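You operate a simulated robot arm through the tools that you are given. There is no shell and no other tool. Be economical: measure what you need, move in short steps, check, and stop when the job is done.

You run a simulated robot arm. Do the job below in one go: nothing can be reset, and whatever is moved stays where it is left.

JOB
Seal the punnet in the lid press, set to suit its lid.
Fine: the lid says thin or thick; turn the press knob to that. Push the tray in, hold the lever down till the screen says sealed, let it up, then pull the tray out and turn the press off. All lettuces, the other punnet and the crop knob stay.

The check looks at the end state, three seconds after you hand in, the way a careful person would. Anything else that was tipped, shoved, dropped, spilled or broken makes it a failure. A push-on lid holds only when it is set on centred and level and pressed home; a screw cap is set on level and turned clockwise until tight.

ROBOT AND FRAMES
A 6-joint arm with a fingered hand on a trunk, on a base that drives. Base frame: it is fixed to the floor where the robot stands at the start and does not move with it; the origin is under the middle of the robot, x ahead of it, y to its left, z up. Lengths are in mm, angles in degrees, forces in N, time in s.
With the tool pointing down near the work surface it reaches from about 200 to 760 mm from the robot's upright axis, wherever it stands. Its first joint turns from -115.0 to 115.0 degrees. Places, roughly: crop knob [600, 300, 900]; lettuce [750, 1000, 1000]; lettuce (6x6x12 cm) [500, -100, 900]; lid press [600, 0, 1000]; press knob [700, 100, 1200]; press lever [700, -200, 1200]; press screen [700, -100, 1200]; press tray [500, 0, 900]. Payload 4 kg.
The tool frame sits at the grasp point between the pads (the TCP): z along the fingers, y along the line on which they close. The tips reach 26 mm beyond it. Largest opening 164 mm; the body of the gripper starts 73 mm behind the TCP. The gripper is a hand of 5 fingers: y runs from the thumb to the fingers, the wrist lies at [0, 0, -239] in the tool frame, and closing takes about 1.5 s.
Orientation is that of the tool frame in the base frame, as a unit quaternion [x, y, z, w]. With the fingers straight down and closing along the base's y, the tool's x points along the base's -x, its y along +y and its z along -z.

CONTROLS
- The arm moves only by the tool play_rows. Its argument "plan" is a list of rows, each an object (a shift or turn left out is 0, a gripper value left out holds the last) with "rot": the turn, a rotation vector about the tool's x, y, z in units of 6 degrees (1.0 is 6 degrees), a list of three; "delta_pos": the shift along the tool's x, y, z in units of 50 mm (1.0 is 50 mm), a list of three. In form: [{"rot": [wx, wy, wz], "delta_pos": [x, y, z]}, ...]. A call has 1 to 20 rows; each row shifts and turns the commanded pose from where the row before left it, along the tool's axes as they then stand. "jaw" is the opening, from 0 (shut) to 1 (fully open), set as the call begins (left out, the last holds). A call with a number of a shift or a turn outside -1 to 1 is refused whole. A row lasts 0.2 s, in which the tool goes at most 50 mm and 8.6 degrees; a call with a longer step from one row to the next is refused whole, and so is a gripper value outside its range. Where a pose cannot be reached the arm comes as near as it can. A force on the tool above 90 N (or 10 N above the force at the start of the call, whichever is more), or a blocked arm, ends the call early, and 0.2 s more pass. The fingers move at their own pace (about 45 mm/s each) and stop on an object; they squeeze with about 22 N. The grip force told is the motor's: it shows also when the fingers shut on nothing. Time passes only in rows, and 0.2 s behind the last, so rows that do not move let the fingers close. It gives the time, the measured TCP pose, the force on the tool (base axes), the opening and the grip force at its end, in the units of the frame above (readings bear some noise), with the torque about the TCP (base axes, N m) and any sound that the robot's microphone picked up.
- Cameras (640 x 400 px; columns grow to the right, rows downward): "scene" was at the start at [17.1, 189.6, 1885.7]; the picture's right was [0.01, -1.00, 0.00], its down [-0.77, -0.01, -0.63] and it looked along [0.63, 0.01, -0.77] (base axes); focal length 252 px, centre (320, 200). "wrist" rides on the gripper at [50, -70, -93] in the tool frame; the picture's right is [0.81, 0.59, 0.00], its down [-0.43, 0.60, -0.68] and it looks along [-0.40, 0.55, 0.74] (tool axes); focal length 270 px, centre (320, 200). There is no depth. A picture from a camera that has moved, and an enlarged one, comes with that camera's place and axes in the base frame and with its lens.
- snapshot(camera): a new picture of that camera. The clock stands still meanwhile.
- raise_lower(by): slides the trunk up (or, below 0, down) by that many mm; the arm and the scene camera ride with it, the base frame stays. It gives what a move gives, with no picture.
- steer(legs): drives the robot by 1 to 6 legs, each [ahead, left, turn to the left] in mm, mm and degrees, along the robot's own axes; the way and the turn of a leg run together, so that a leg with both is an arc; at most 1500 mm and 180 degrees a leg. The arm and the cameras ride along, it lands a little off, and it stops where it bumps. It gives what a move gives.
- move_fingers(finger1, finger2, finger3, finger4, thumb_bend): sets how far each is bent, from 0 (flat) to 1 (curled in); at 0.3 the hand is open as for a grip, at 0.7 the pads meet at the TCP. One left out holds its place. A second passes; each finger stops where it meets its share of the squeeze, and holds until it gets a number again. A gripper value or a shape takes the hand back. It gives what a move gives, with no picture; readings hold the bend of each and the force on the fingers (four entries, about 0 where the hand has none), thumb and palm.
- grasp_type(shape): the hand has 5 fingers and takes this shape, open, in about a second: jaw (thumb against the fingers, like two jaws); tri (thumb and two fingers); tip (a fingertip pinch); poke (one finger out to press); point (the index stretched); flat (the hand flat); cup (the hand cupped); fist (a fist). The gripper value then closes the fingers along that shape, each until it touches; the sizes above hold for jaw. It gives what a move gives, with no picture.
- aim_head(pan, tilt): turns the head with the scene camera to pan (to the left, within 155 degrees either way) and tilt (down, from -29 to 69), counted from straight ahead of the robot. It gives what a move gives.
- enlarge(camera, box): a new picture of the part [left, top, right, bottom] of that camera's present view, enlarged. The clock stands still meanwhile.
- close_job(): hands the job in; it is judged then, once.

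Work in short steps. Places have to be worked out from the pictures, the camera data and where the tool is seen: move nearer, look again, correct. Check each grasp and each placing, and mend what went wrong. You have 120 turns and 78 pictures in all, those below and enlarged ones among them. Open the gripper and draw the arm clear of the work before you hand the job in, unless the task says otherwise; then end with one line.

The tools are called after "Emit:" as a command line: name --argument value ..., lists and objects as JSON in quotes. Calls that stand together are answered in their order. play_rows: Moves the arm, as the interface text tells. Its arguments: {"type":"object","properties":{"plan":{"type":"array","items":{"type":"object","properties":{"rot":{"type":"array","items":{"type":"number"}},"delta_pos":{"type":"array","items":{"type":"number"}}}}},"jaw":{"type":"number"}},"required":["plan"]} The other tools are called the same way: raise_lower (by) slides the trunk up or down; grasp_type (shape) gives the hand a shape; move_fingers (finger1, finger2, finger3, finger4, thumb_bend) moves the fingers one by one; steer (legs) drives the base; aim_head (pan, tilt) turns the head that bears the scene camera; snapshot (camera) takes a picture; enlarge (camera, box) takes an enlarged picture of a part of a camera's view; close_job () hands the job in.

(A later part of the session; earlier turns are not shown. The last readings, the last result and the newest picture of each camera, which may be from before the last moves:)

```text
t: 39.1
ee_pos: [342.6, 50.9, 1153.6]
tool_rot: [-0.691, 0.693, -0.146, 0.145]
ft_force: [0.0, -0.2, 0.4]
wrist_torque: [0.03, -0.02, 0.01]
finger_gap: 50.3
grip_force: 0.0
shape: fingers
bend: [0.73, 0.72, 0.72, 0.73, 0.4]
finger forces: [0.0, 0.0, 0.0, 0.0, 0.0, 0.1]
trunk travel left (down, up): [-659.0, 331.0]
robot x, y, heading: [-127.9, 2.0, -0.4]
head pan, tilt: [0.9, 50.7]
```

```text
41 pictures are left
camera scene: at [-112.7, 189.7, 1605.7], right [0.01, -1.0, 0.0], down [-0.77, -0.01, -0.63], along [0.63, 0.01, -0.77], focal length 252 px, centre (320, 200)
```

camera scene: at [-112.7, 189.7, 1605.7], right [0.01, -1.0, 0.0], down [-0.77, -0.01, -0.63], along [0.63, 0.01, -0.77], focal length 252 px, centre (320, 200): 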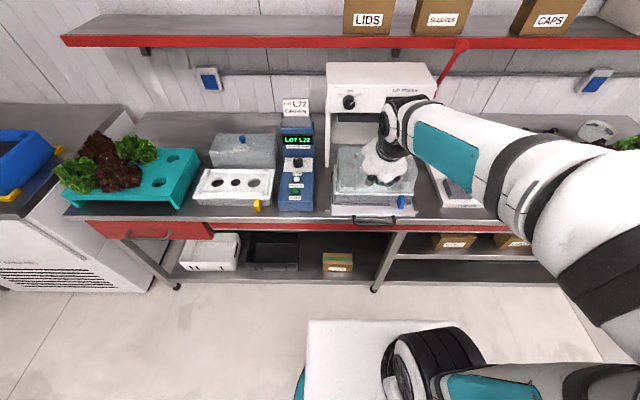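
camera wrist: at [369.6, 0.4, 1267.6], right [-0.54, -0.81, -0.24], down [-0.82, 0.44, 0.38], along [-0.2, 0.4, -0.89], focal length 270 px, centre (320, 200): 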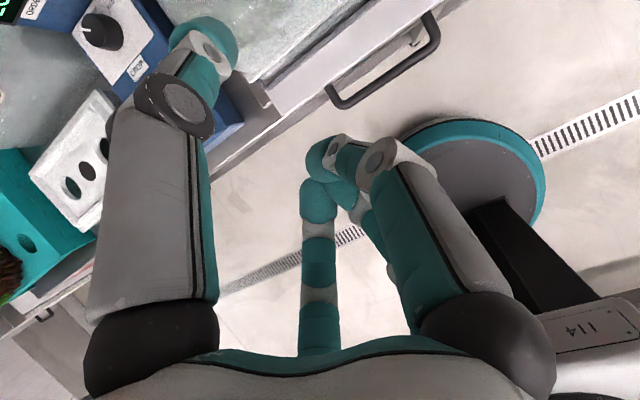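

Now a close look at the handle from both cameras, since nothing blocks it.

Emit:
enlarge --camera "scene" --box '[322, 185, 418, 245]'

Emit:
enlarge --camera "wrist" --box '[240, 0, 460, 138]'

```text
6.67 times, centred on (370, 215) of scene
camera zoom: at [-112.7, 189.7, 1605.7], right [0.01, -1.0, 0.0], down [-0.77, -0.01, -0.63], along [0.63, 0.01, -0.77], focal length 1676 px, centre (-13, 100)
```

zoom: 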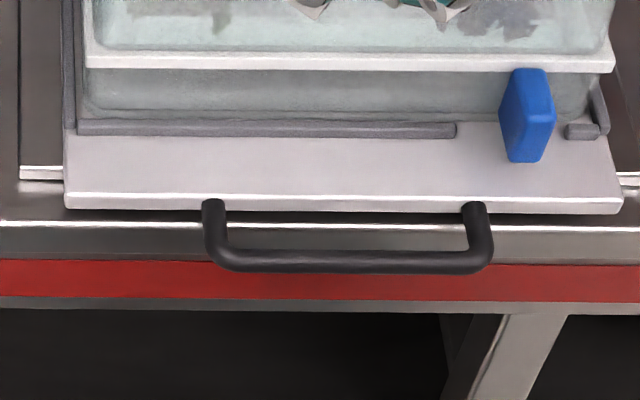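

```text
2.90 times, centred on (350, 69) of wrist
camera zoom: at [369.6, 0.4, 1267.6], right [-0.54, -0.81, -0.24], down [-0.82, 0.44, 0.38], along [-0.2, 0.4, -0.89], focal length 783 px, centre (233, 580)
```

zoom: 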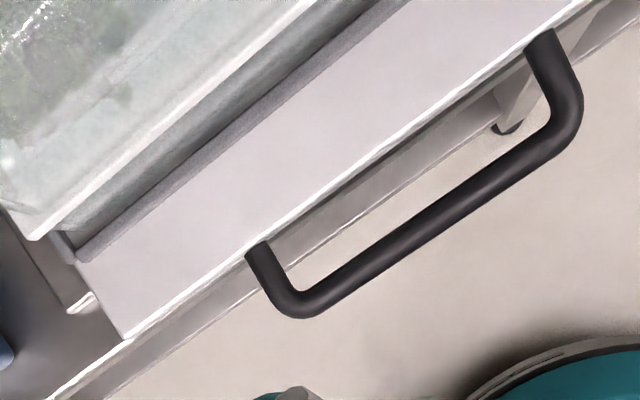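

The gap behind the bar is about 30 mm (bar x≈393, tray front ≈428), so there is room for one finger. I finish curling the other fingers, bend the thumb further and look at the tip.

Emit:
move_fingers --finger1 1 --finger2 1 --finger3 1 --finger4 1 --thumb_bend 0.5

Emit:
snapshot --camera "wrist"

Emit:
enlarge --camera "scene" --box '[330, 90, 458, 200]'

```text
t: 40.1
ee_pos: [344.0, 50.6, 1152.4]
tool_rot: [-0.691, 0.693, -0.146, 0.146]
ft_force: [0.7, 0.2, -0.1]
wrist_torque: [0.0, 0.02, 0.01]
finger_gap: 30.1
grip_force: 0.1
shape: fingers
bend: [0.73, 0.72, 0.72, 0.73, 0.5]
finger forces: [0.0, 0.1, 0.1, 0.0, 0.0, 0.0]
trunk travel left (down, up): [-659.0, 331.0]
robot x, y, heading: [-127.4, -1.6, -0.2]
head pan, tilt: [0.9, 50.7]
```

```text
38 pictures are left
camera wrist: at [369.6, 0.4, 1267.6], right [-0.54, -0.81, -0.24], down [-0.82, 0.44, 0.38], along [-0.2, 0.4, -0.89], focal length 270 px, centre (320, 200)
```

wrist: 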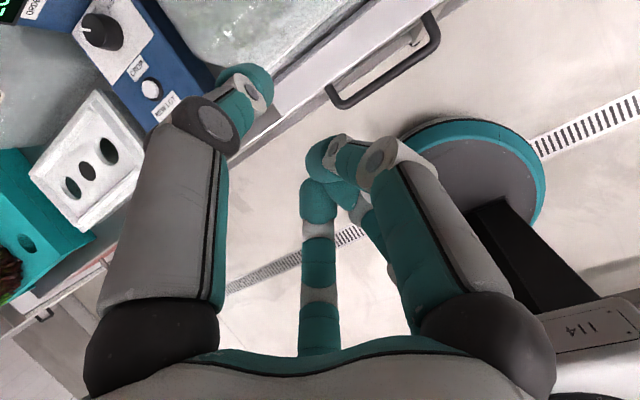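

```text
3.64 times, centred on (394, 145) of scene
camera zoom: at [-112.7, 189.7, 1605.7], right [0.01, -1.0, 0.0], down [-0.77, -0.01, -0.63], along [0.63, 0.01, -0.77], focal length 914 px, centre (51, 400)
```

zoom: 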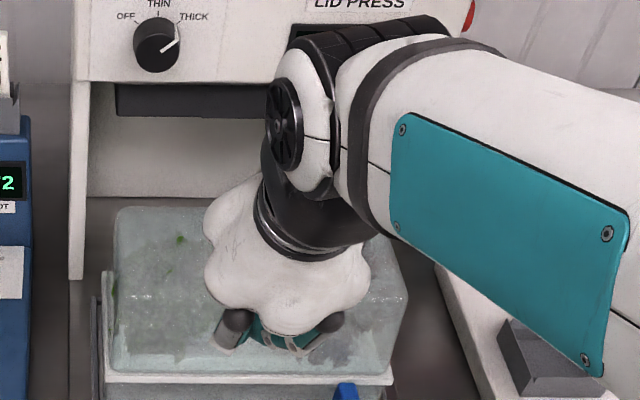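

All the fingertips end at about the same level, and the lid front is back at x≈500, so an upright hand will clear it. I straighten the hand and lower it to about z=960 with the thumb above the gap.

Emit:
play_rows --plan '[{"rot": [-1, 0, 0]}, {"rot": [-1, 0, 0]}, {"rot": [-1, 0, 0]}, {"rot": [-1, 0, 0]}, {"delta_pos": [0.46, -0.1, 0.6]}, {"delta_pos": [0.46, -0.1, 0.6]}, {"delta_pos": [0, 0, 0.8]}, {"delta_pos": [0, 0, 0.9]}, {"delta_pos": [0, 0, 0.9]}, {}]'

Emit:
snapshot --camera "wrist"

Emit:
snapshot --camera "scene"

```text
t: 42.3
ee_pos: [350.6, 49.1, 962.9]
tool_rot: [-0.705, 0.71, -0.002, -0.004]
ft_force: [0.0, -0.3, 0.6]
wrist_torque: [-0.02, -0.01, -0.03]
finger_gap: 30.3
grip_force: 0.0
shape: fingers
bend: [0.73, 0.72, 0.72, 0.73, 0.5]
finger forces: [0.0, 0.0, 0.0, 0.0, 0.0, 0.0]
out of reach, approached as far as the arm can: row 5, 6, 7
trunk travel left (down, up): [-659.0, 331.0]
robot x, y, heading: [-129.8, -0.6, -0.1]
head pan, tilt: [0.9, 50.7]
```

```text
36 pictures are left
camera wrist: at [420.0, -1.6, 1056.9], right [-0.59, -0.8, 0.01], down [-0.59, 0.44, 0.68], along [-0.55, 0.4, -0.74], focal length 270 px, centre (320, 200)
```

wrist: 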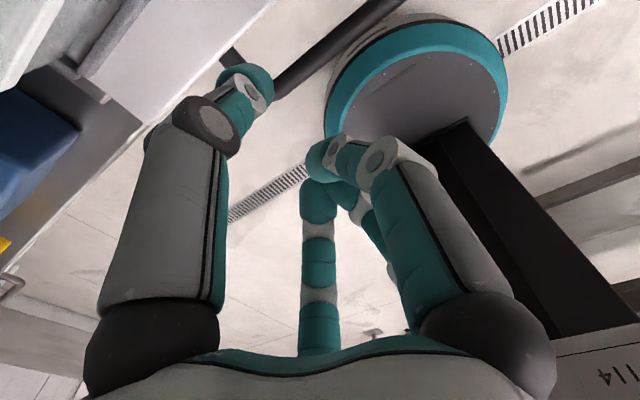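

```text
35 pictures are left
camera scene: at [-112.9, 189.7, 1605.7], right [0.01, -1.0, 0.0], down [-0.77, -0.01, -0.63], along [0.63, 0.01, -0.77], focal length 252 px, centre (320, 200)
```

scene: 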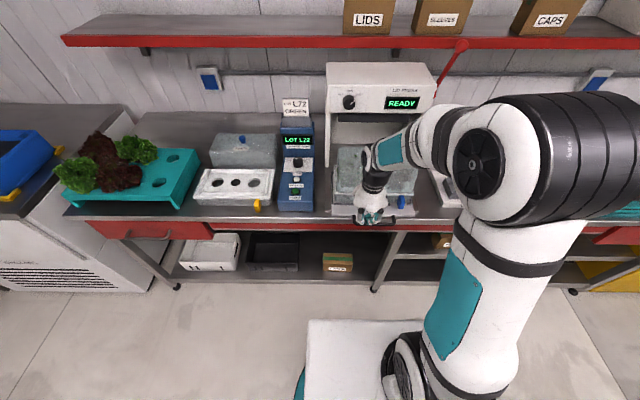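

The screen reads READY. I shift 44 mm right to the middle of the handle.

Emit:
play_rows --plan '[{"delta_pos": [0.44, -0.06, 0]}, {"delta_pos": [0.44, -0.06, 0]}, {}]'

Emit:
enlarge --camera "wrist" --box '[100, 0, 420, 200]'

Emit:
enlarge --camera "scene" --box '[322, 180, 418, 240]'

```text
t: 43.1
ee_pos: [352.5, 34.8, 959.5]
tool_rot: [-0.701, 0.713, -0.007, -0.007]
ft_force: [-0.4, -0.3, -0.1]
wrist_torque: [-0.03, 0.02, 0.0]
finger_gap: 30.5
grip_force: 0.0
shape: fingers
bend: [0.73, 0.72, 0.72, 0.73, 0.5]
finger forces: [0.0, 0.0, 0.0, 0.0, 0.0, 0.0]
out of reach, approached as far as the arm can: row 1, 2
trunk travel left (down, up): [-659.0, 331.0]
robot x, y, heading: [-128.2, 0.9, -0.1]
head pan, tilt: [0.9, 50.7]
```

```text
2.00 times, centred on (260, 100) of wrist
camera zoom: at [421.3, -14.7, 1055.1], right [-0.6, -0.8, 0.02], down [-0.59, 0.46, 0.67], along [-0.54, 0.39, -0.74], focal length 541 px, centre (440, 400)
```

zoom: 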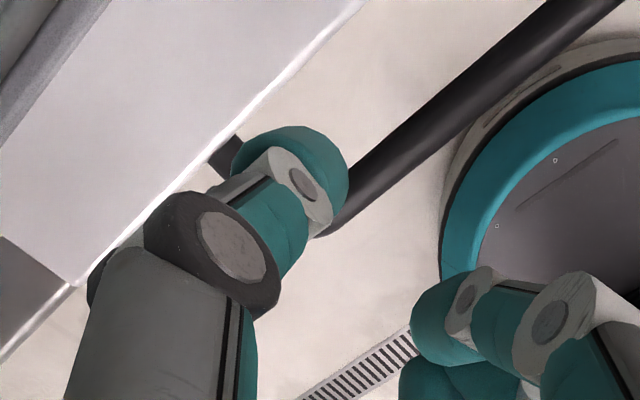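

```text
6.67 times, centred on (370, 210) of scene
camera zoom: at [-112.6, 189.8, 1605.6], right [0.01, -1.0, 0.0], down [-0.77, -0.01, -0.63], along [0.63, 0.01, -0.77], focal length 1676 px, centre (-13, 133)
```

zoom: 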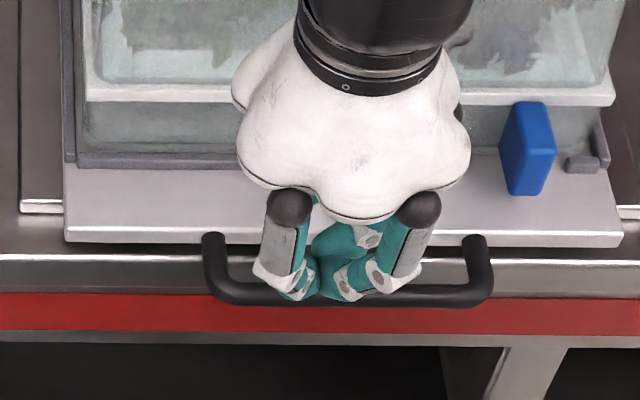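

The arm is at its near limit here, so I slide the base 30 mm to the right instead.

Emit:
steer --legs '[[0, -30, 0]]'

Emit:
enlarge --camera "wrist" --box '[100, 0, 420, 200]'

```text
t: 43.9
ee_pos: [352.7, 4.1, 960.3]
tool_rot: [-0.701, 0.713, -0.007, -0.006]
ft_force: [-0.3, -0.5, 0.8]
wrist_torque: [0.04, 0.02, -0.01]
finger_gap: 30.4
grip_force: 0.0
shape: fingers
bend: [0.73, 0.72, 0.72, 0.73, 0.5]
finger forces: [0.0, 0.0, 0.0, 0.0, 0.0, 0.0]
trunk travel left (down, up): [-659.0, 331.0]
robot x, y, heading: [-133.5, -29.1, -0.1]
head pan, tilt: [0.9, 50.7]
```

```text
2.00 times, centred on (260, 100) of wrist
camera zoom: at [421.2, -45.7, 1055.1], right [-0.6, -0.8, 0.02], down [-0.59, 0.46, 0.67], along [-0.54, 0.39, -0.74], focal length 541 px, centre (440, 400)
```

zoom: 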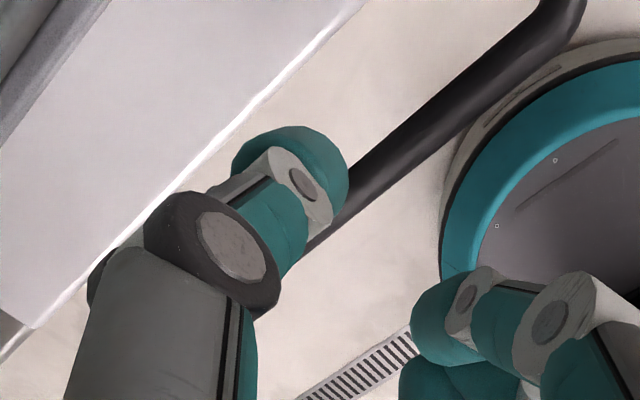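

The thumb tip is at about x=407, so it needs about 6 mm more forward to centre in the gap. I lower it in steps.

Emit:
play_rows --plan '[{"delta_pos": [0, -0.12, 0.2]}, {"delta_pos": [0, 0, 0.4]}, {"delta_pos": [0, 0, 0.4]}, {"delta_pos": [0, 0, 0.2]}, {}]'

Emit:
enlarge --camera "wrist" --box '[100, 0, 420, 200]'

Emit:
enlarge --camera "scene" --box '[302, 180, 398, 240]'

```text
t: 45.1
ee_pos: [358.3, 3.0, 901.3]
tool_rot: [-0.701, 0.713, -0.007, -0.007]
ft_force: [-0.9, -0.2, 0.2]
wrist_torque: [0.01, 0.02, -0.01]
finger_gap: 30.2
grip_force: 0.1
shape: fingers
bend: [0.73, 0.72, 0.72, 0.73, 0.5]
finger forces: [0.1, 0.1, 0.0, 0.0, 0.0, 0.0]
trunk travel left (down, up): [-659.0, 331.0]
robot x, y, heading: [-130.3, -29.8, -0.1]
head pan, tilt: [0.9, 50.7]
```

```text
2.00 times, centred on (260, 100) of wrist
camera zoom: at [426.8, -46.0, 996.6], right [-0.6, -0.8, 0.02], down [-0.59, 0.46, 0.67], along [-0.54, 0.39, -0.74], focal length 541 px, centre (440, 400)
```

zoom: 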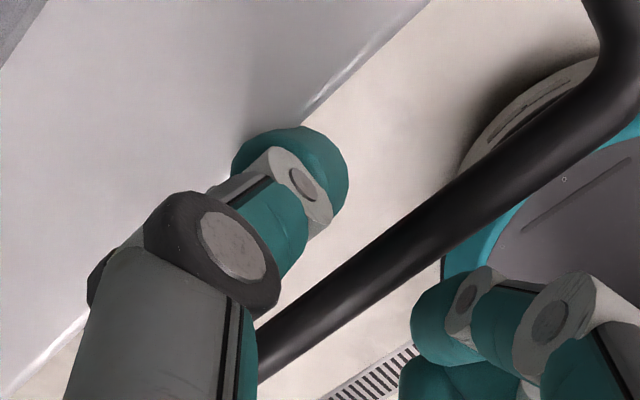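

```text
6.67 times, centred on (350, 210) of scene
camera zoom: at [-112.7, 159.9, 1605.7], right [0.01, -1.0, 0.0], down [-0.77, -0.01, -0.63], along [0.63, 0.01, -0.77], focal length 1676 px, centre (120, 133)
```

zoom: 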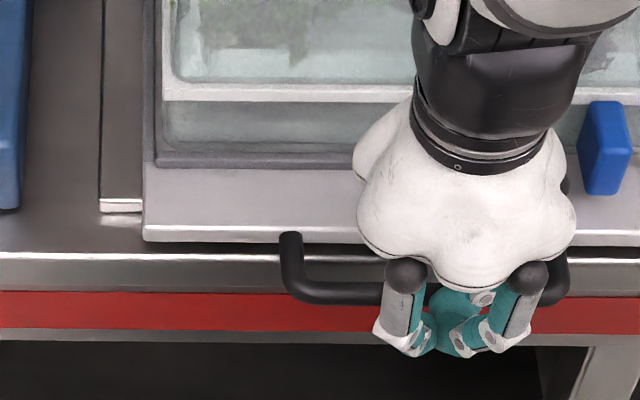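

Relative to the thumb, the wrist view puts the bar at x≈377 and the tray edge at x≈417, so the gap centre is at about 400. I move back 10 mm, then go down.

Emit:
play_rows --plan '[{"delta_pos": [0, 0.21, 0]}, {"delta_pos": [0, 0, 0.1]}, {"delta_pos": [0, 0, 0.1]}, {"delta_pos": [0, 0, 0.1]}, {}]'

Emit:
enlarge --camera "wrist" --box '[100, 0, 420, 200]'

```text
t: 46.3
ee_pos: [346.5, 3.2, 884.8]
tool_rot: [-0.701, 0.713, -0.007, -0.007]
ft_force: [-0.4, 0.1, -0.4]
wrist_torque: [0.02, -0.02, 0.02]
finger_gap: 30.2
grip_force: 0.0
shape: fingers
bend: [0.73, 0.72, 0.72, 0.73, 0.5]
finger forces: [0.0, 0.0, 0.0, 0.1, 0.0, 0.0]
trunk travel left (down, up): [-659.0, 331.0]
robot x, y, heading: [-132.7, -31.4, 0.1]
head pan, tilt: [0.9, 50.7]
```

```text
2.00 times, centred on (260, 100) of wrist
camera zoom: at [416.0, -46.3, 980.0], right [-0.6, -0.8, 0.02], down [-0.59, 0.46, 0.67], along [-0.54, 0.39, -0.74], focal length 541 px, centre (440, 400)
```

zoom: 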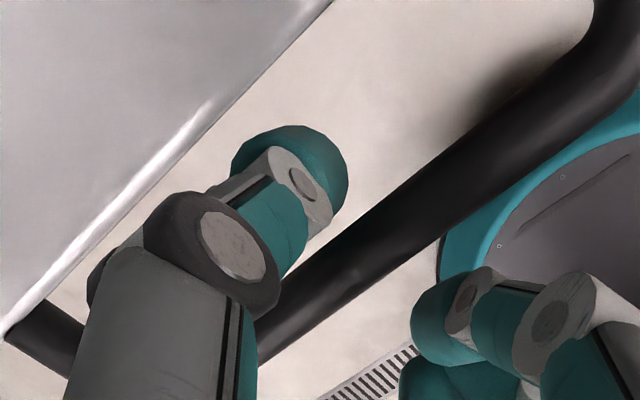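

The thumb sits in the gap. I push forward 60 mm and watch the force and the tray.

Emit:
play_rows --plan '[{"delta_pos": [0, -0.2, 0]}, {"delta_pos": [0, -0.2, 0]}, {"delta_pos": [0, -0.2, 0]}, {"delta_pos": [0, -0.2, 0]}, {"delta_pos": [0, -0.2, 0]}, {"delta_pos": [0, -0.2, 0]}, {}]'

Emit:
enlarge --camera "scene" --box '[302, 140, 430, 240]'

Emit:
enlarge --camera "wrist" --box '[100, 0, 420, 200]'

```text
t: 47.9
ee_pos: [406.8, 2.6, 886.3]
tool_rot: [-0.7, 0.714, -0.009, -0.01]
ft_force: [-14.5, -2.0, 1.9]
wrist_torque: [-0.04, 0.27, -0.09]
finger_gap: 14.2
grip_force: 5.9
shape: fingers
bend: [0.73, 0.72, 0.72, 0.73, 0.56]
finger forces: [0.0, 0.1, 0.0, 0.1, 12.3, 0.0]
trunk travel left (down, up): [-659.0, 331.0]
robot x, y, heading: [-133.5, -28.3, -0.1]
head pan, tilt: [0.9, 50.7]
```

```text
4.00 times, centred on (366, 190) of scene
camera zoom: at [-114.7, 159.6, 1605.6], right [0.01, -1.0, 0.0], down [-0.77, -0.01, -0.63], along [0.63, 0.01, -0.77], focal length 1006 px, centre (136, 240)
```

zoom: 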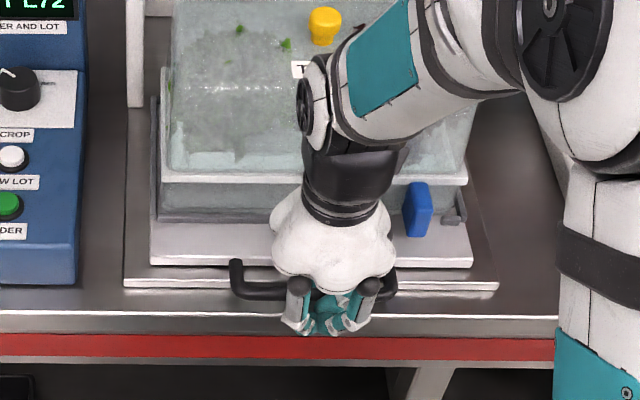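

```text
2.00 times, centred on (260, 100) of wrist
camera zoom: at [474.8, -46.7, 980.6], right [-0.6, -0.8, 0.02], down [-0.59, 0.46, 0.67], along [-0.54, 0.39, -0.74], focal length 541 px, centre (440, 400)
```

zoom: 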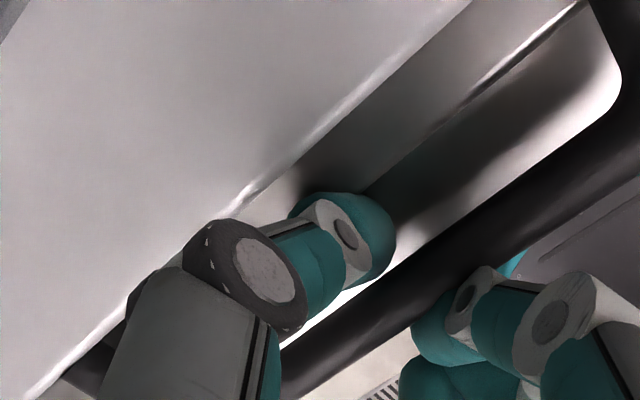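

The tray slides at about 14 N. I continue for another 70 mm.

Emit:
play_rows --plan '[{"delta_pos": [0, -0.2, 0]}, {"delta_pos": [0, -0.2, 0]}, {"delta_pos": [0, -0.2, 0]}, {"delta_pos": [0, -0.2, 0]}, {"delta_pos": [0, -0.2, 0]}, {"delta_pos": [0, -0.2, 0]}, {"delta_pos": [0, -0.2, 0]}, {}]'

Emit:
snapshot --camera "scene"

```text
t: 49.3
ee_pos: [435.3, 1.5, 881.7]
tool_rot: [-0.698, 0.715, 0.006, -0.029]
ft_force: [-39.5, 1.0, 36.2]
wrist_torque: [0.18, 0.25, -0.04]
finger_gap: 10.1
grip_force: 57.2
shape: fingers
bend: [0.78, 0.61, 0.62, 0.78, 0.73]
finger forces: [0.1, 0.0, 0.1, 7.0, 106.6, 0.0]
trunk travel left (down, up): [-659.0, 331.0]
robot x, y, heading: [-131.2, -31.9, 0.0]
head pan, tilt: [0.9, 50.7]
stopped in row 6: the force on the tool passed its limit at 94 N (the readings are from after the stop); the commanded pose is now the measured one
```

```text
26 pictures are left
camera scene: at [-122.8, 159.8, 1606.9], right [0.01, -1.0, 0.0], down [-0.77, -0.01, -0.64], along [0.64, 0.01, -0.77], focal length 252 px, centre (320, 200)
```

scene: 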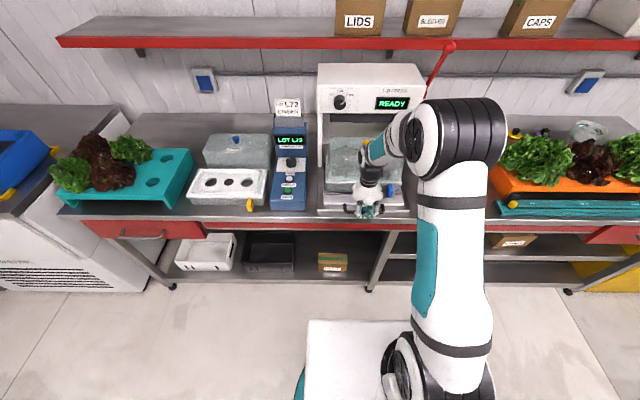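

The finger bundle seems to have hit the press base plate edge. I back off 12 mm, rise 10 mm and look.

Emit:
play_rows --plan '[{"delta_pos": [0, 0.24, 0]}, {"delta_pos": [0, 0, -0.2]}, {}]'

Emit:
enlarge --camera "scene" --box '[310, 130, 438, 230]'

Emit:
enlarge --camera "wrist" --box '[100, 0, 420, 200]'

```text
t: 50.1
ee_pos: [425.9, 2.2, 886.5]
tool_rot: [-0.698, 0.715, 0.007, -0.033]
ft_force: [-28.1, 1.4, -8.6]
wrist_torque: [0.01, 0.89, -0.01]
finger_gap: 10.8
grip_force: 21.3
shape: fingers
bend: [0.77, 0.64, 0.63, 0.77, 0.62]
finger forces: [0.0, 0.0, 0.0, 0.1, 43.0, 0.0]
trunk travel left (down, up): [-659.0, 331.0]
robot x, y, heading: [-133.0, -31.1, -0.1]
head pan, tilt: [0.9, 50.7]
```

```text
4.00 times, centred on (374, 180) of scene
camera zoom: at [-116.2, 160.3, 1605.1], right [0.01, -1.0, 0.0], down [-0.77, -0.01, -0.64], along [0.64, 0.01, -0.77], focal length 1006 px, centre (104, 280)
```

zoom: 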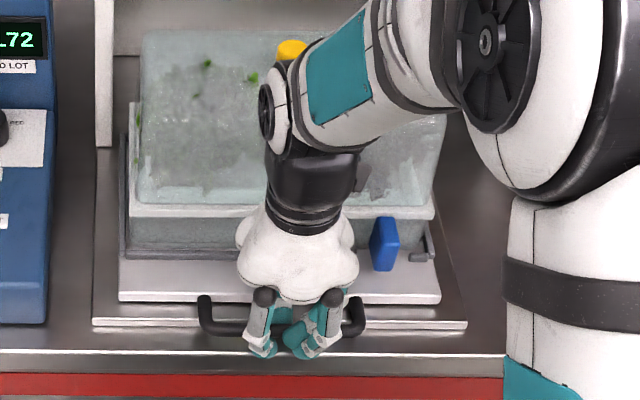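

```text
2.00 times, centred on (260, 100) of wrist
camera zoom: at [500.5, -46.2, 978.9], right [-0.6, -0.79, 0.06], down [-0.55, 0.47, 0.69], along [-0.58, 0.39, -0.72], focal length 541 px, centre (440, 400)
```

zoom: 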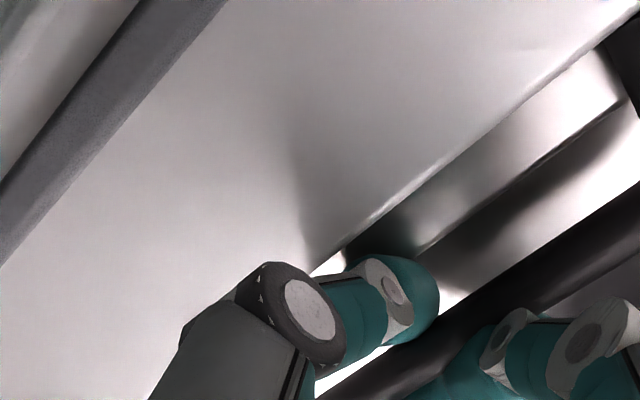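

The thumb tip itself appears to have caught the base plate's front edge. I back off, straighten the small tilt and rise until the tip clears the plate.

Emit:
play_rows --plan '[{"delta_pos": [0, 0.3, 0]}, {"rot": [0.65, 0, 0]}, {"delta_pos": [0, 0, -0.16]}, {}]'

Emit:
play_rows --plan '[{}, {"delta_pos": [0, -0.2, 0]}, {"delta_pos": [0, -0.2, 0]}, {}]'

```text
t: 51.1
ee_pos: [419.1, 2.7, 896.6]
tool_rot: [-0.699, 0.715, -0.021, -0.004]
ft_force: [-0.3, -0.3, 0.1]
wrist_torque: [0.01, -0.01, -0.05]
finger_gap: 29.9
grip_force: 0.1
shape: fingers
bend: [0.76, 0.67, 0.73, 0.79, 0.5]
finger forces: [0.1, 0.0, 0.0, 0.0, 0.1, 0.1]
trunk travel left (down, up): [-659.0, 331.0]
robot x, y, heading: [-131.0, -28.3, -0.2]
head pan, tilt: [0.9, 50.7]
```

```text
t: 52.1
ee_pos: [436.2, 1.8, 896.6]
tool_rot: [-0.699, 0.715, -0.02, -0.005]
ft_force: [-0.5, 0.0, -0.5]
wrist_torque: [0.01, 0.01, -0.02]
finger_gap: 29.1
grip_force: 0.4
shape: fingers
bend: [0.76, 0.67, 0.73, 0.79, 0.5]
finger forces: [0.1, 0.1, 0.0, 0.1, 0.9, 0.0]
trunk travel left (down, up): [-659.0, 331.0]
robot x, y, heading: [-127.1, -27.7, -0.2]
head pan, tilt: [0.9, 50.7]
```

The thumb is free of the plate and just touching something. I move another 40 mm.

Emit:
play_rows --plan '[{"delta_pos": [0, -0.2, 0]}, {"delta_pos": [0, -0.2, 0]}, {"delta_pos": [0, -0.2, 0]}, {"delta_pos": [0, -0.2, 0]}, {}]'

Emit:
enlarge --camera "wrist" --box '[100, 0, 420, 200]'

```text
t: 53.3
ee_pos: [476.5, 1.5, 898.6]
tool_rot: [-0.699, 0.715, -0.02, -0.004]
ft_force: [-0.6, 0.0, 1.7]
wrist_torque: [-0.01, 0.0, 0.01]
finger_gap: 29.6
grip_force: 0.4
shape: fingers
bend: [0.76, 0.67, 0.73, 0.79, 0.5]
finger forces: [0.0, 0.1, 0.0, 0.0, 0.7, 0.1]
trunk travel left (down, up): [-659.0, 331.0]
robot x, y, heading: [-132.1, -28.4, -0.3]
head pan, tilt: [0.9, 50.7]
```

```text
2.00 times, centred on (260, 100) of wrist
camera zoom: at [544.7, -45.7, 995.5], right [-0.61, -0.8, 0.02], down [-0.6, 0.47, 0.65], along [-0.52, 0.38, -0.76], focal length 541 px, centre (440, 400)
```

zoom: 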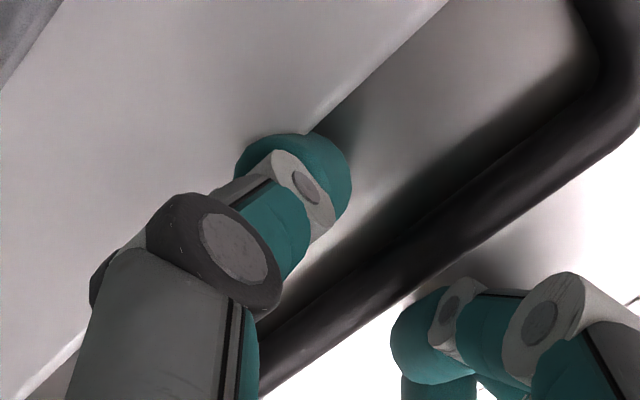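

The tray follows smoothly now. I go on for 60 mm.

Emit:
play_rows --plan '[{"delta_pos": [0, -0.2, 0]}, {"delta_pos": [0, -0.2, 0]}, {"delta_pos": [0, -0.2, 0]}, {"delta_pos": [0, -0.2, 0]}, {"delta_pos": [0, -0.2, 0]}, {"delta_pos": [0, -0.2, 0]}, {}]'

Emit:
snapshot --camera "scene"

```text
t: 54.9
ee_pos: [535.3, 1.3, 900.6]
tool_rot: [-0.697, 0.716, -0.023, -0.007]
ft_force: [-1.2, 0.5, 0.7]
wrist_torque: [-0.01, -0.03, -0.01]
finger_gap: 29.2
grip_force: 0.6
shape: fingers
bend: [0.76, 0.67, 0.73, 0.79, 0.5]
finger forces: [0.0, 0.0, 0.0, 0.0, 0.9, 0.0]
trunk travel left (down, up): [-659.0, 331.0]
robot x, y, heading: [-127.4, -27.5, -0.1]
head pan, tilt: [0.9, 50.7]
```

```text
22 pictures are left
camera scene: at [-113.6, 159.9, 1605.7], right [0.01, -1.0, 0.0], down [-0.77, -0.01, -0.63], along [0.63, 0.01, -0.77], focal length 252 px, centre (320, 200)
```

scene: 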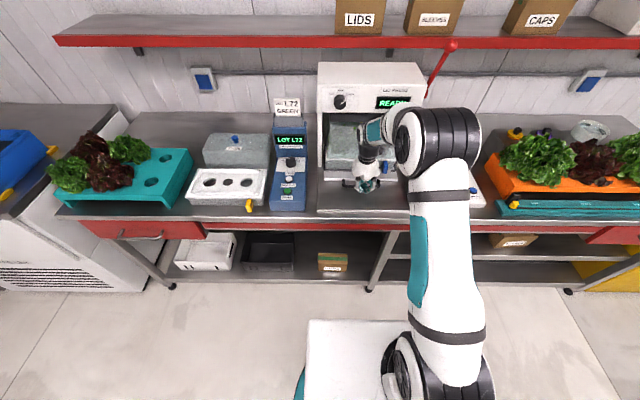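

The tray is most of the way in. I continue until it meets its stop.

Emit:
play_rows --plan '[{"delta_pos": [0, -0.2, 0]}, {"delta_pos": [0, -0.2, 0]}, {"delta_pos": [0, -0.2, 0]}, {"delta_pos": [0, -0.2, 0]}, {}]'

```text
t: 56.1
ee_pos: [574.2, 2.7, 899.6]
tool_rot: [-0.695, 0.718, -0.023, -0.008]
ft_force: [-12.9, -3.6, 3.5]
wrist_torque: [-0.1, 0.13, -0.21]
finger_gap: 15.1
grip_force: 6.4
shape: fingers
bend: [0.76, 0.67, 0.73, 0.79, 0.56]
finger forces: [0.0, 0.1, 0.0, 0.1, 12.7, 0.0]
out of reach, approached as far as the arm can: row 4
trunk travel left (down, up): [-659.0, 331.0]
robot x, y, heading: [-135.6, -27.8, -0.4]
head pan, tilt: [0.9, 50.7]
```

The thumb force has risen to 13 N, so the tray is probably at its stop. I look.

Emit:
enlarge --camera "scene" --box '[305, 60, 433, 220]'

```text
2.50 times, centred on (369, 140) of scene
camera zoom: at [-115.6, 159.3, 1605.8], right [0.01, -1.0, 0.0], down [-0.77, -0.01, -0.63], along [0.63, 0.01, -0.77], focal length 629 px, centre (198, 350)
```

zoom: 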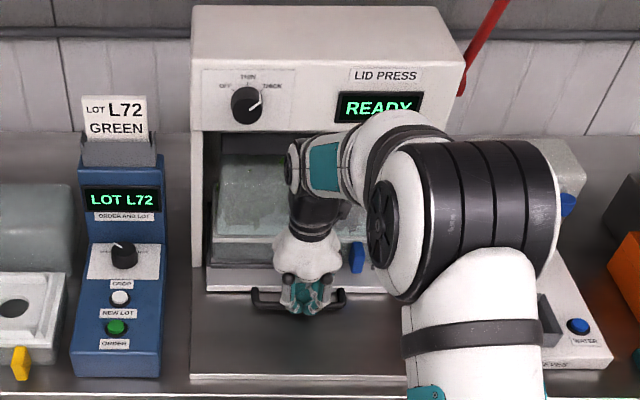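

Sliding took only 1 N, so 13 N should mean the stop. I confirm with a further 8 mm of push.

Emit:
play_rows --plan '[{"delta_pos": [0, -0.1, 0]}, {"delta_pos": [0, -0.08, 0]}, {}]'

```text
t: 56.9
ee_pos: [581.9, 6.0, 903.2]
tool_rot: [-0.696, 0.718, -0.024, -0.006]
ft_force: [-22.6, -2.3, 9.7]
wrist_torque: [-0.15, 0.5, -0.06]
finger_gap: 9.7
grip_force: 14.4
shape: fingers
bend: [0.76, 0.66, 0.73, 0.79, 0.58]
finger forces: [0.0, 12.0, 0.0, 0.1, 15.6, 0.0]
trunk travel left (down, up): [-659.0, 331.0]
robot x, y, heading: [-130.3, -30.4, -0.1]
head pan, tilt: [0.9, 50.7]
```

Both the thumb and a finger now press at over 12 N and the tray holds, so it is in. I ease off, lift out and draw back.

Emit:
play_rows --plan '[{"delta_pos": [0, 0.16, 0]}, {"delta_pos": [0, 0.04, -0.3]}, {"delta_pos": [0, 0, -0.5]}, {"delta_pos": [0, 0.8, -0.2]}, {"delta_pos": [0, 0.8, 0]}, {"delta_pos": [0, 0.8, 0]}, {}]'

Emit:
snapshot --camera "scene"

```text
t: 58.5
ee_pos: [454.0, 8.3, 944.5]
tool_rot: [-0.699, 0.715, -0.02, -0.005]
ft_force: [0.0, -0.5, -1.1]
wrist_torque: [0.02, 0.0, 0.02]
finger_gap: 30.5
grip_force: 0.1
shape: fingers
bend: [0.76, 0.66, 0.73, 0.8, 0.5]
finger forces: [0.0, 0.1, 0.0, 0.0, 0.0, 0.1]
trunk travel left (down, up): [-659.0, 331.0]
robot x, y, heading: [-132.7, -29.3, -0.2]
head pan, tilt: [0.9, 50.7]
```

```text
20 pictures are left
camera scene: at [-113.3, 159.9, 1605.6], right [0.01, -1.0, 0.0], down [-0.77, -0.01, -0.63], along [0.63, 0.01, -0.77], focal length 252 px, centre (320, 200)
```

scene: 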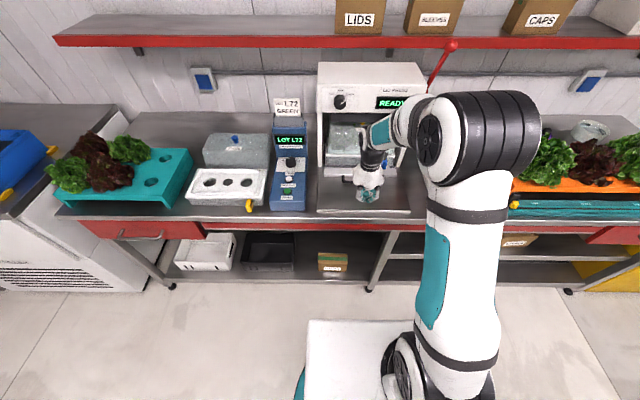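

The tray is home and the screen reads READY. Next is the lever; its ball again resolves to about (662, -195, 1335), and I zoom to find its pivot.

Emit:
enlarge --camera "scene" --box '[385, 25, 481, 105]'

```text
5.00 times, centred on (433, 65) of scene
camera zoom: at [-113.3, 159.9, 1605.6], right [0.01, -1.0, 0.0], down [-0.77, -0.01, -0.63], along [0.63, 0.01, -0.77], focal length 1257 px, centre (-245, 875)
```

zoom: 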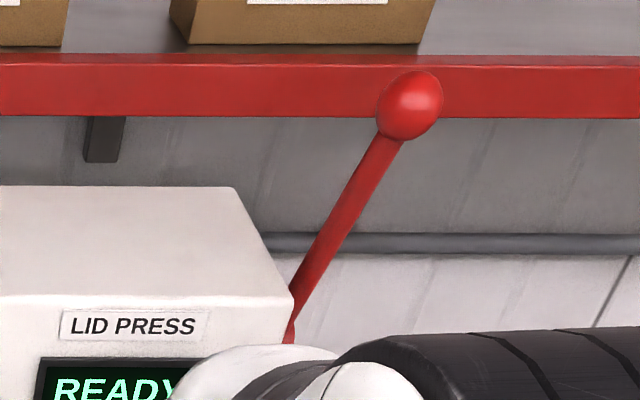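

The rod stands nearly upright from the front right side of the head (root near (670, -170, 1210)). I raise the trunk and turn the hand forward so the wrist camera can see the lever closely.

Emit:
raise_lower --by 260

Emit:
play_rows --plan '[{"delta_pos": [0.8, 0.3, 0], "rot": [0, 0, 1]}, {"delta_pos": [0.8, 0.5, 0], "rot": [0, 0, 1]}, {"rot": [0, 0, 1]}, {"rot": [0, 0, 1]}, {"rot": [0, 0, 1]}, {"rot": [0, 0, 1]}, {"rot": [0, 0, 1]}, {"rot": [0, 0, 1]}, {"rot": [0, 0, 1]}, {"rot": [0, 0, 1]}, {"rot": [0, 0, 1]}, {"rot": [0, 0, 1]}, {"rot": [0, 0, 1]}, {"rot": [0, 0, 1]}, {"rot": [0, 0, 1]}, {}]' --jaw 1

Emit:
play_rows --plan '[{"rot": [0, -1, 0]}, {"rot": [0, -1, 0]}, {"rot": [0, -1, 0]}, {"rot": [0, -1, 0]}, {"rot": [0, -1, 0]}, {"rot": [0, -1, 0]}, {"rot": [0, -1, 0]}, {"rot": [0, -1, 0]}, {"rot": [0, -1, 0]}, {"rot": [0, -1, 0]}, {"rot": [0, -1, 0]}, {"rot": [0, -1, 0]}, {"rot": [0, -1, 0]}, {"rot": [0, -1, 0]}, {"rot": [0, -1, 0]}, {}]'

```text
t: 61.2
ee_pos: [454.7, 8.8, 1205.2]
tool_rot: [-0.699, 0.715, -0.02, -0.005]
ft_force: [0.2, 0.2, 0.8]
wrist_torque: [0.0, 0.02, -0.02]
finger_gap: 30.4
grip_force: 0.0
shape: fingers
bend: [0.76, 0.66, 0.73, 0.8, 0.5]
finger forces: [0.0, 0.0, 0.0, 0.0, 0.0, 0.0]
trunk travel left (down, up): [-919.0, 71.0]
robot x, y, heading: [-133.8, -30.5, -0.0]
head pan, tilt: [0.9, 50.7]
```

```text
t: 64.6
ee_pos: [409.3, -67.7, 1206.7]
tool_rot: [0.012, 1.0, -0.018, 0.011]
ft_force: [-0.5, -0.1, 1.1]
wrist_torque: [0.02, -0.03, 0.01]
finger_gap: 163.8
grip_force: 0.1
shape: jaw
bend: [0.3, 0.3, 0.3, 0.3, 0.3]
finger forces: [0.0, 0.0, 0.0, 0.0, 0.0, 0.1]
trunk travel left (down, up): [-919.0, 71.0]
robot x, y, heading: [-133.7, -29.1, -0.1]
head pan, tilt: [0.9, 50.7]
```

```text
t: 68.0
ee_pos: [441.6, -70.9, 1218.5]
tool_rot: [-0.002, 0.757, -0.021, 0.654]
ft_force: [0.6, -0.1, -0.1]
wrist_torque: [-0.01, 0.0, -0.01]
finger_gap: 163.8
grip_force: 0.1
shape: jaw
bend: [0.3, 0.3, 0.3, 0.3, 0.3]
finger forces: [0.0, 0.0, 0.0, 0.0, 0.0, 0.0]
out of reach, approached as far as the arm can: row 9, 10, 11, 14, 15
trunk travel left (down, up): [-919.0, 71.0]
robot x, y, heading: [-132.4, -27.3, -0.2]
head pan, tilt: [0.9, 50.7]
```

The hand is 8° short of level. I finish the turn and move to in front of the lever.

Emit:
play_rows --plan '[{"delta_pos": [-0.5, -0.6, 0.4]}, {"delta_pos": [-0.5, -0.7, 0.4]}, {"rot": [0, -0.7, 0], "delta_pos": [-0.5, -0.6, 0.3]}, {"rot": [0, -0.7, 0], "delta_pos": [-0.5, -0.6, 0.3]}, {}]'

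Emit:
snapshot --camera "wrist"

Emit:
snapshot --camera "scene"

```text
t: 69.2
ee_pos: [518.4, -195.8, 1313.7]
tool_rot: [-0.004, 0.707, -0.021, 0.707]
ft_force: [-0.1, 0.0, -0.5]
wrist_torque: [0.01, 0.02, -0.02]
finger_gap: 163.6
grip_force: 0.1
shape: jaw
bend: [0.3, 0.3, 0.3, 0.3, 0.3]
finger forces: [0.0, 0.0, 0.0, 0.0, 0.0, 0.0]
trunk travel left (down, up): [-919.0, 71.0]
robot x, y, heading: [-130.7, -29.1, -0.6]
head pan, tilt: [0.9, 50.7]
```

```text
18 pictures are left
camera wrist: at [424.1, -264.9, 1266.4], right [0.01, 0.56, -0.83], down [-0.66, 0.62, 0.41], along [0.75, 0.55, 0.38], focal length 270 px, centre (320, 200)
```

wrist: 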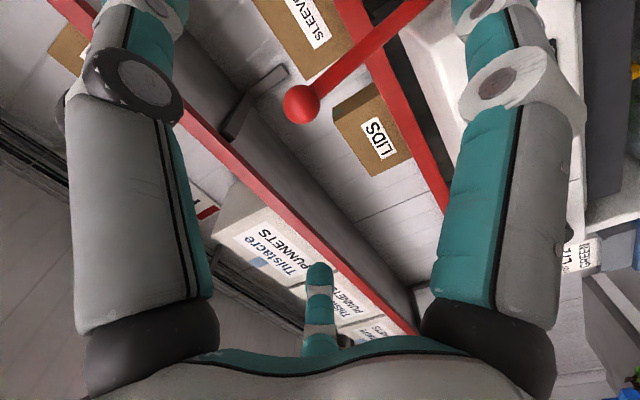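

```text
17 pictures are left
camera scene: at [-113.5, 160.6, 1865.6], right [0.01, -1.0, 0.0], down [-0.77, -0.01, -0.63], along [0.63, 0.01, -0.77], focal length 252 px, centre (320, 200)
```

scene: 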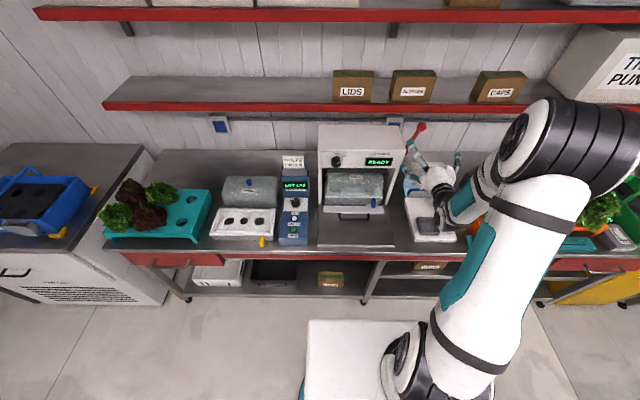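

Combining both views, the ball is at (662, -194, 1335) and the rod runs down and back to a pivot near (715, -190, 1170), radius about 170. So the lever swings toward me and down. I line up with the hand pitched 30° down, aimed at the ball.

Emit:
play_rows --plan '[{"delta_pos": [-0.6, 0, 0.5]}, {"delta_pos": [-0.62, 0.03, 0.5]}, {"delta_pos": [0, 0, 0.4]}, {"rot": [0, 1, 0]}, {"rot": [0, 1, 0]}, {"rot": [0, 1, 0]}, {"rot": [0, 1, 0]}, {"rot": [0, 1, 0]}, {}]' --jaw 0.7

Emit:
snapshot --camera "wrist"

```text
t: 71.2
ee_pos: [591.0, -193.3, 1373.0]
tool_rot: [0.001, 0.866, -0.021, 0.499]
ft_force: [-0.5, -0.3, 0.7]
wrist_torque: [-0.02, -0.03, -0.02]
finger_gap: 115.2
grip_force: 0.1
shape: jaw
bend: [0.29, 0.29, 0.29, 0.29, 0.68]
finger forces: [0.0, 0.0, 0.0, 0.0, 0.1, 0.0]
trunk travel left (down, up): [-919.0, 71.0]
robot x, y, heading: [-129.5, -31.9, -0.1]
head pan, tilt: [0.9, 50.7]
```

```text
16 pictures are left
camera wrist: at [482.7, -259.7, 1380.1], right [-0.39, 0.57, -0.72], down [-0.36, 0.63, 0.69], along [0.85, 0.53, -0.04], focal length 270 px, centre (320, 200)
```

wrist: 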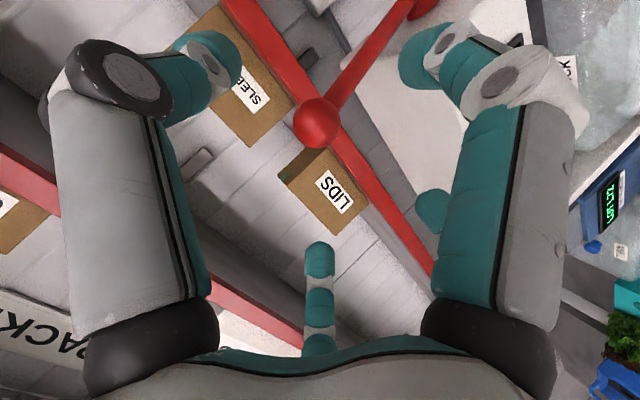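

The ball lies exactly on the tool axis. I go in 80 mm and close on it.

Emit:
play_rows --plan '[{"delta_pos": [0, 0, 0.4]}, {"delta_pos": [0, 0, 0.4]}, {"delta_pos": [0, 0, 0.4]}, {"delta_pos": [0, 0, 0.35]}, {}]'

Emit:
play_rows --plan '[{}, {}, {}, {}, {}, {}, {}, {}]' --jaw 0

Emit:
snapshot --camera "wrist"

```text
t: 72.4
ee_pos: [657.0, -197.1, 1335.3]
tool_rot: [0.002, 0.865, -0.022, 0.501]
ft_force: [0.6, 0.3, 0.4]
wrist_torque: [0.01, 0.01, 0.03]
finger_gap: 115.1
grip_force: 0.1
shape: jaw
bend: [0.29, 0.29, 0.29, 0.29, 0.68]
finger forces: [0.1, 0.0, 0.1, 0.1, 0.0, 0.1]
trunk travel left (down, up): [-919.0, 71.0]
robot x, y, heading: [-128.3, -30.0, -0.0]
head pan, tilt: [0.9, 50.7]
```

```text
t: 74.2
ee_pos: [658.4, -197.0, 1332.5]
tool_rot: [0.001, 0.867, -0.021, 0.498]
ft_force: [2.5, -2.4, -6.5]
wrist_torque: [0.14, 0.3, 0.06]
finger_gap: 17.2
grip_force: 21.6
shape: jaw
bend: [0.79, 0.78, 0.76, 0.76, 0.66]
finger forces: [16.4, 19.0, 15.2, 14.7, 19.2, 0.0]
trunk travel left (down, up): [-919.0, 71.0]
robot x, y, heading: [-132.8, -27.4, -0.1]
head pan, tilt: [0.9, 50.7]
```

```text
15 pictures are left
camera wrist: at [551.3, -264.3, 1338.9], right [-0.39, 0.57, -0.72], down [-0.35, 0.63, 0.69], along [0.85, 0.53, -0.04], focal length 270 px, centre (320, 200)
```

wrist: 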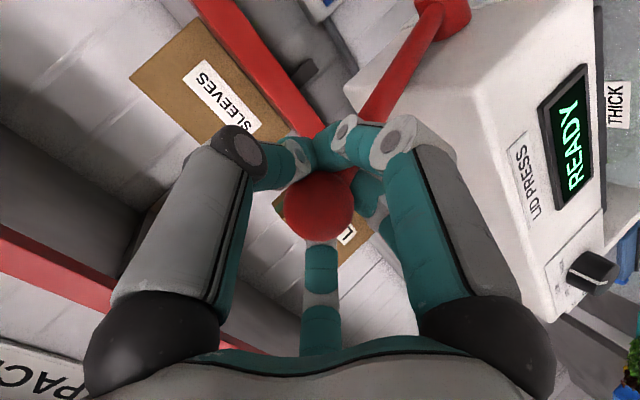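

The fingers are closed on the rod just under the ball, so it is well held. I start following the arc down, 24° first.

Emit:
play_rows --plan '[{"rot": [0, -0.5, 0], "delta_pos": [0.28, 0, -0.233]}, {"rot": [0, -0.5, 0], "delta_pos": [0.291, 0, -0.218]}, {"rot": [0, -0.5, 0], "delta_pos": [0.302, 0, -0.202]}, {"rot": [0, -0.5, 0], "delta_pos": [0.313, 0, -0.186]}, {}]'

```text
t: 75.4
ee_pos: [602.1, -197.2, 1294.3]
tool_rot: [-0.001, 0.81, -0.02, 0.585]
ft_force: [23.9, -5.2, -21.5]
wrist_torque: [0.01, 0.03, -0.04]
finger_gap: 16.0
grip_force: 21.9
shape: jaw
bend: [0.79, 0.77, 0.77, 0.77, 0.66]
finger forces: [20.3, 19.8, 15.4, 14.9, 21.9, 0.1]
trunk travel left (down, up): [-919.0, 71.0]
robot x, y, heading: [-131.6, -28.9, -0.2]
head pan, tilt: [0.9, 50.7]
```

The lever follows; the force is purely toward the pivot, so my arc is a little wide. I tighten it and go another 24°.

Emit:
play_rows --plan '[{"rot": [0, -0.5, 0], "delta_pos": [0.35, 0, -0.115]}, {"rot": [0, -0.5, 0], "delta_pos": [0.345, 0, -0.12]}, {"rot": [0, -0.5, 0], "delta_pos": [0.352, 0, -0.1]}, {"rot": [0, -0.5, 0], "delta_pos": [0.357, 0, -0.08]}, {}]'

```text
t: 76.6
ee_pos: [561.5, -197.2, 1233.4]
tool_rot: [-0.004, 0.744, -0.02, 0.668]
ft_force: [21.0, -3.6, -6.2]
wrist_torque: [0.0, -0.19, 0.02]
finger_gap: 16.1
grip_force: 22.2
shape: jaw
bend: [0.78, 0.77, 0.77, 0.77, 0.66]
finger forces: [23.0, 19.4, 17.3, 0.0, 21.7, 0.0]
trunk travel left (down, up): [-919.0, 71.0]
robot x, y, heading: [-127.9, -31.5, -0.0]
head pan, tilt: [0.9, 50.7]
```

The lever is at about 68° with little resistance. I continue down another 20°.

Emit:
play_rows --plan '[{"rot": [0, -0.5, 0], "delta_pos": [0.355, 0, -0.05]}, {"rot": [0, -0.5, 0], "delta_pos": [0.36, 0, -0.03]}, {"rot": [0, -0.5, 0], "delta_pos": [0.362, 0, 0.0]}, {}]'

Emit:
snapshot --camera "scene"

```text
t: 77.6
ee_pos: [563.4, -201.4, 1190.8]
tool_rot: [-0.007, 0.692, -0.019, 0.722]
ft_force: [-7.1, 2.0, 5.3]
wrist_torque: [0.04, 0.03, 0.08]
finger_gap: 15.9
grip_force: 22.3
shape: jaw
bend: [0.8, 0.78, 0.78, 0.78, 0.66]
finger forces: [0.0, 0.0, 0.1, 0.1, 0.1, 0.0]
out of reach, approached as far as the arm can: row 3
trunk travel left (down, up): [-919.0, 71.0]
robot x, y, heading: [-129.9, -28.4, -0.1]
head pan, tilt: [0.9, 50.7]
```

```text
14 pictures are left
camera scene: at [-116.4, 160.6, 1865.7], right [0.01, -1.0, 0.0], down [-0.77, -0.01, -0.64], along [0.64, 0.01, -0.77], focal length 252 px, centre (320, 200)
```

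scene: 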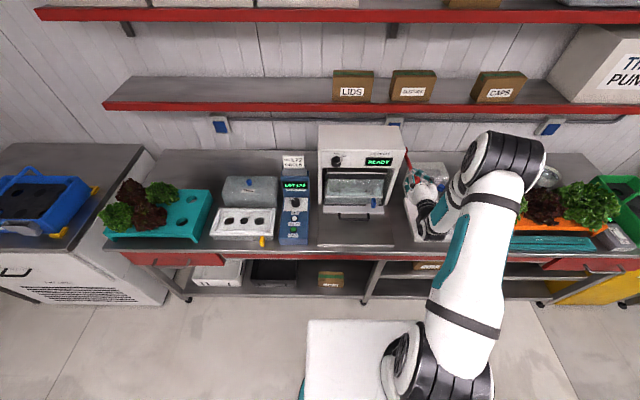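

The screen still says READY and the arm is near its inner limit. I check the grip with the wrist camera.

Emit:
snapshot --camera "wrist"

```text
13 pictures are left
camera wrist: at [471.9, -270.8, 1140.3], right [0.05, 0.56, -0.83], down [-0.68, 0.62, 0.38], along [0.73, 0.55, 0.41], focal length 270 px, centre (320, 200)
```

wrist: 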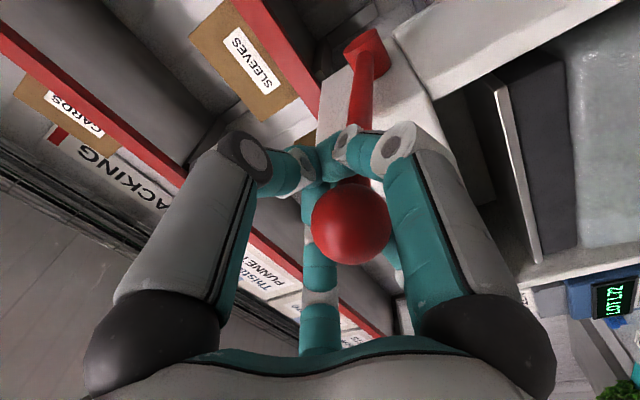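

The ball is still caged and the rod is at about 81°. From here the path is straight down, so I lower the trunk 35 mm with the hand holding on.

Emit:
raise_lower --by -35

Emit:
enlarge --camera "scene" --box '[310, 100, 470, 200]'

```text
t: 78.3
ee_pos: [565.9, -202.6, 1164.1]
tool_rot: [-0.007, 0.685, -0.021, 0.728]
ft_force: [4.7, 0.6, 47.5]
wrist_torque: [0.37, -0.38, -0.1]
finger_gap: 15.3
grip_force: 22.5
shape: jaw
bend: [0.8, 0.77, 0.77, 0.78, 0.67]
finger forces: [0.1, 44.0, 0.0, 0.0, 0.0, 0.1]
trunk travel left (down, up): [-884.0, 106.0]
robot x, y, heading: [-130.9, -32.1, -0.0]
head pan, tilt: [0.9, 50.7]
```

```text
4.00 times, centred on (390, 150) of scene
camera zoom: at [-117.8, 161.2, 1831.0], right [0.01, -1.0, 0.0], down [-0.77, -0.01, -0.64], along [0.64, 0.01, -0.77], focal length 1006 px, centre (40, 400)
```

zoom: 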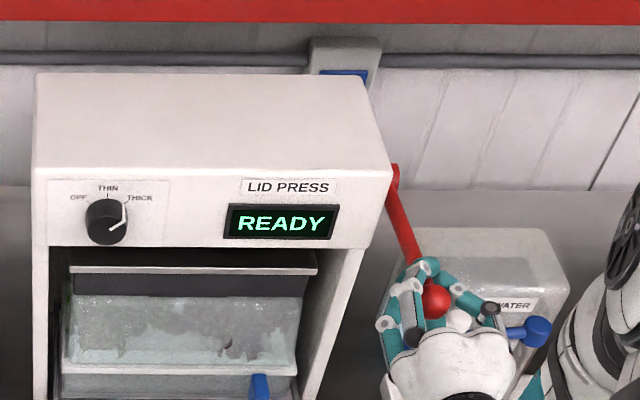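

Something now resists with 47 N: either the platen on the lid, or a finger on the water unit. I look with the wrist camera.

Emit:
snapshot --camera "wrist"

```text
11 pictures are left
camera wrist: at [474.7, -271.7, 1112.2], right [0.06, 0.55, -0.83], down [-0.69, 0.62, 0.37], along [0.72, 0.55, 0.42], focal length 270 px, centre (320, 200)
```

wrist: 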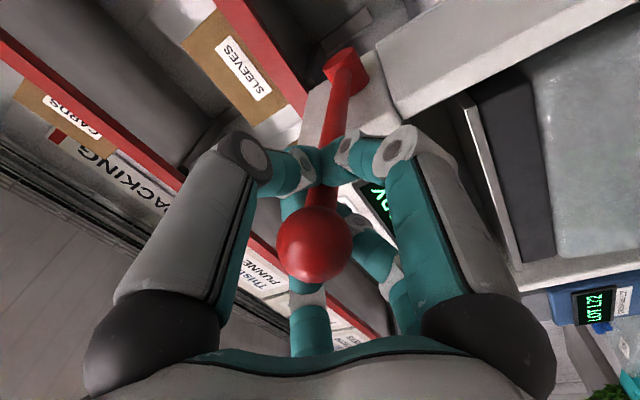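

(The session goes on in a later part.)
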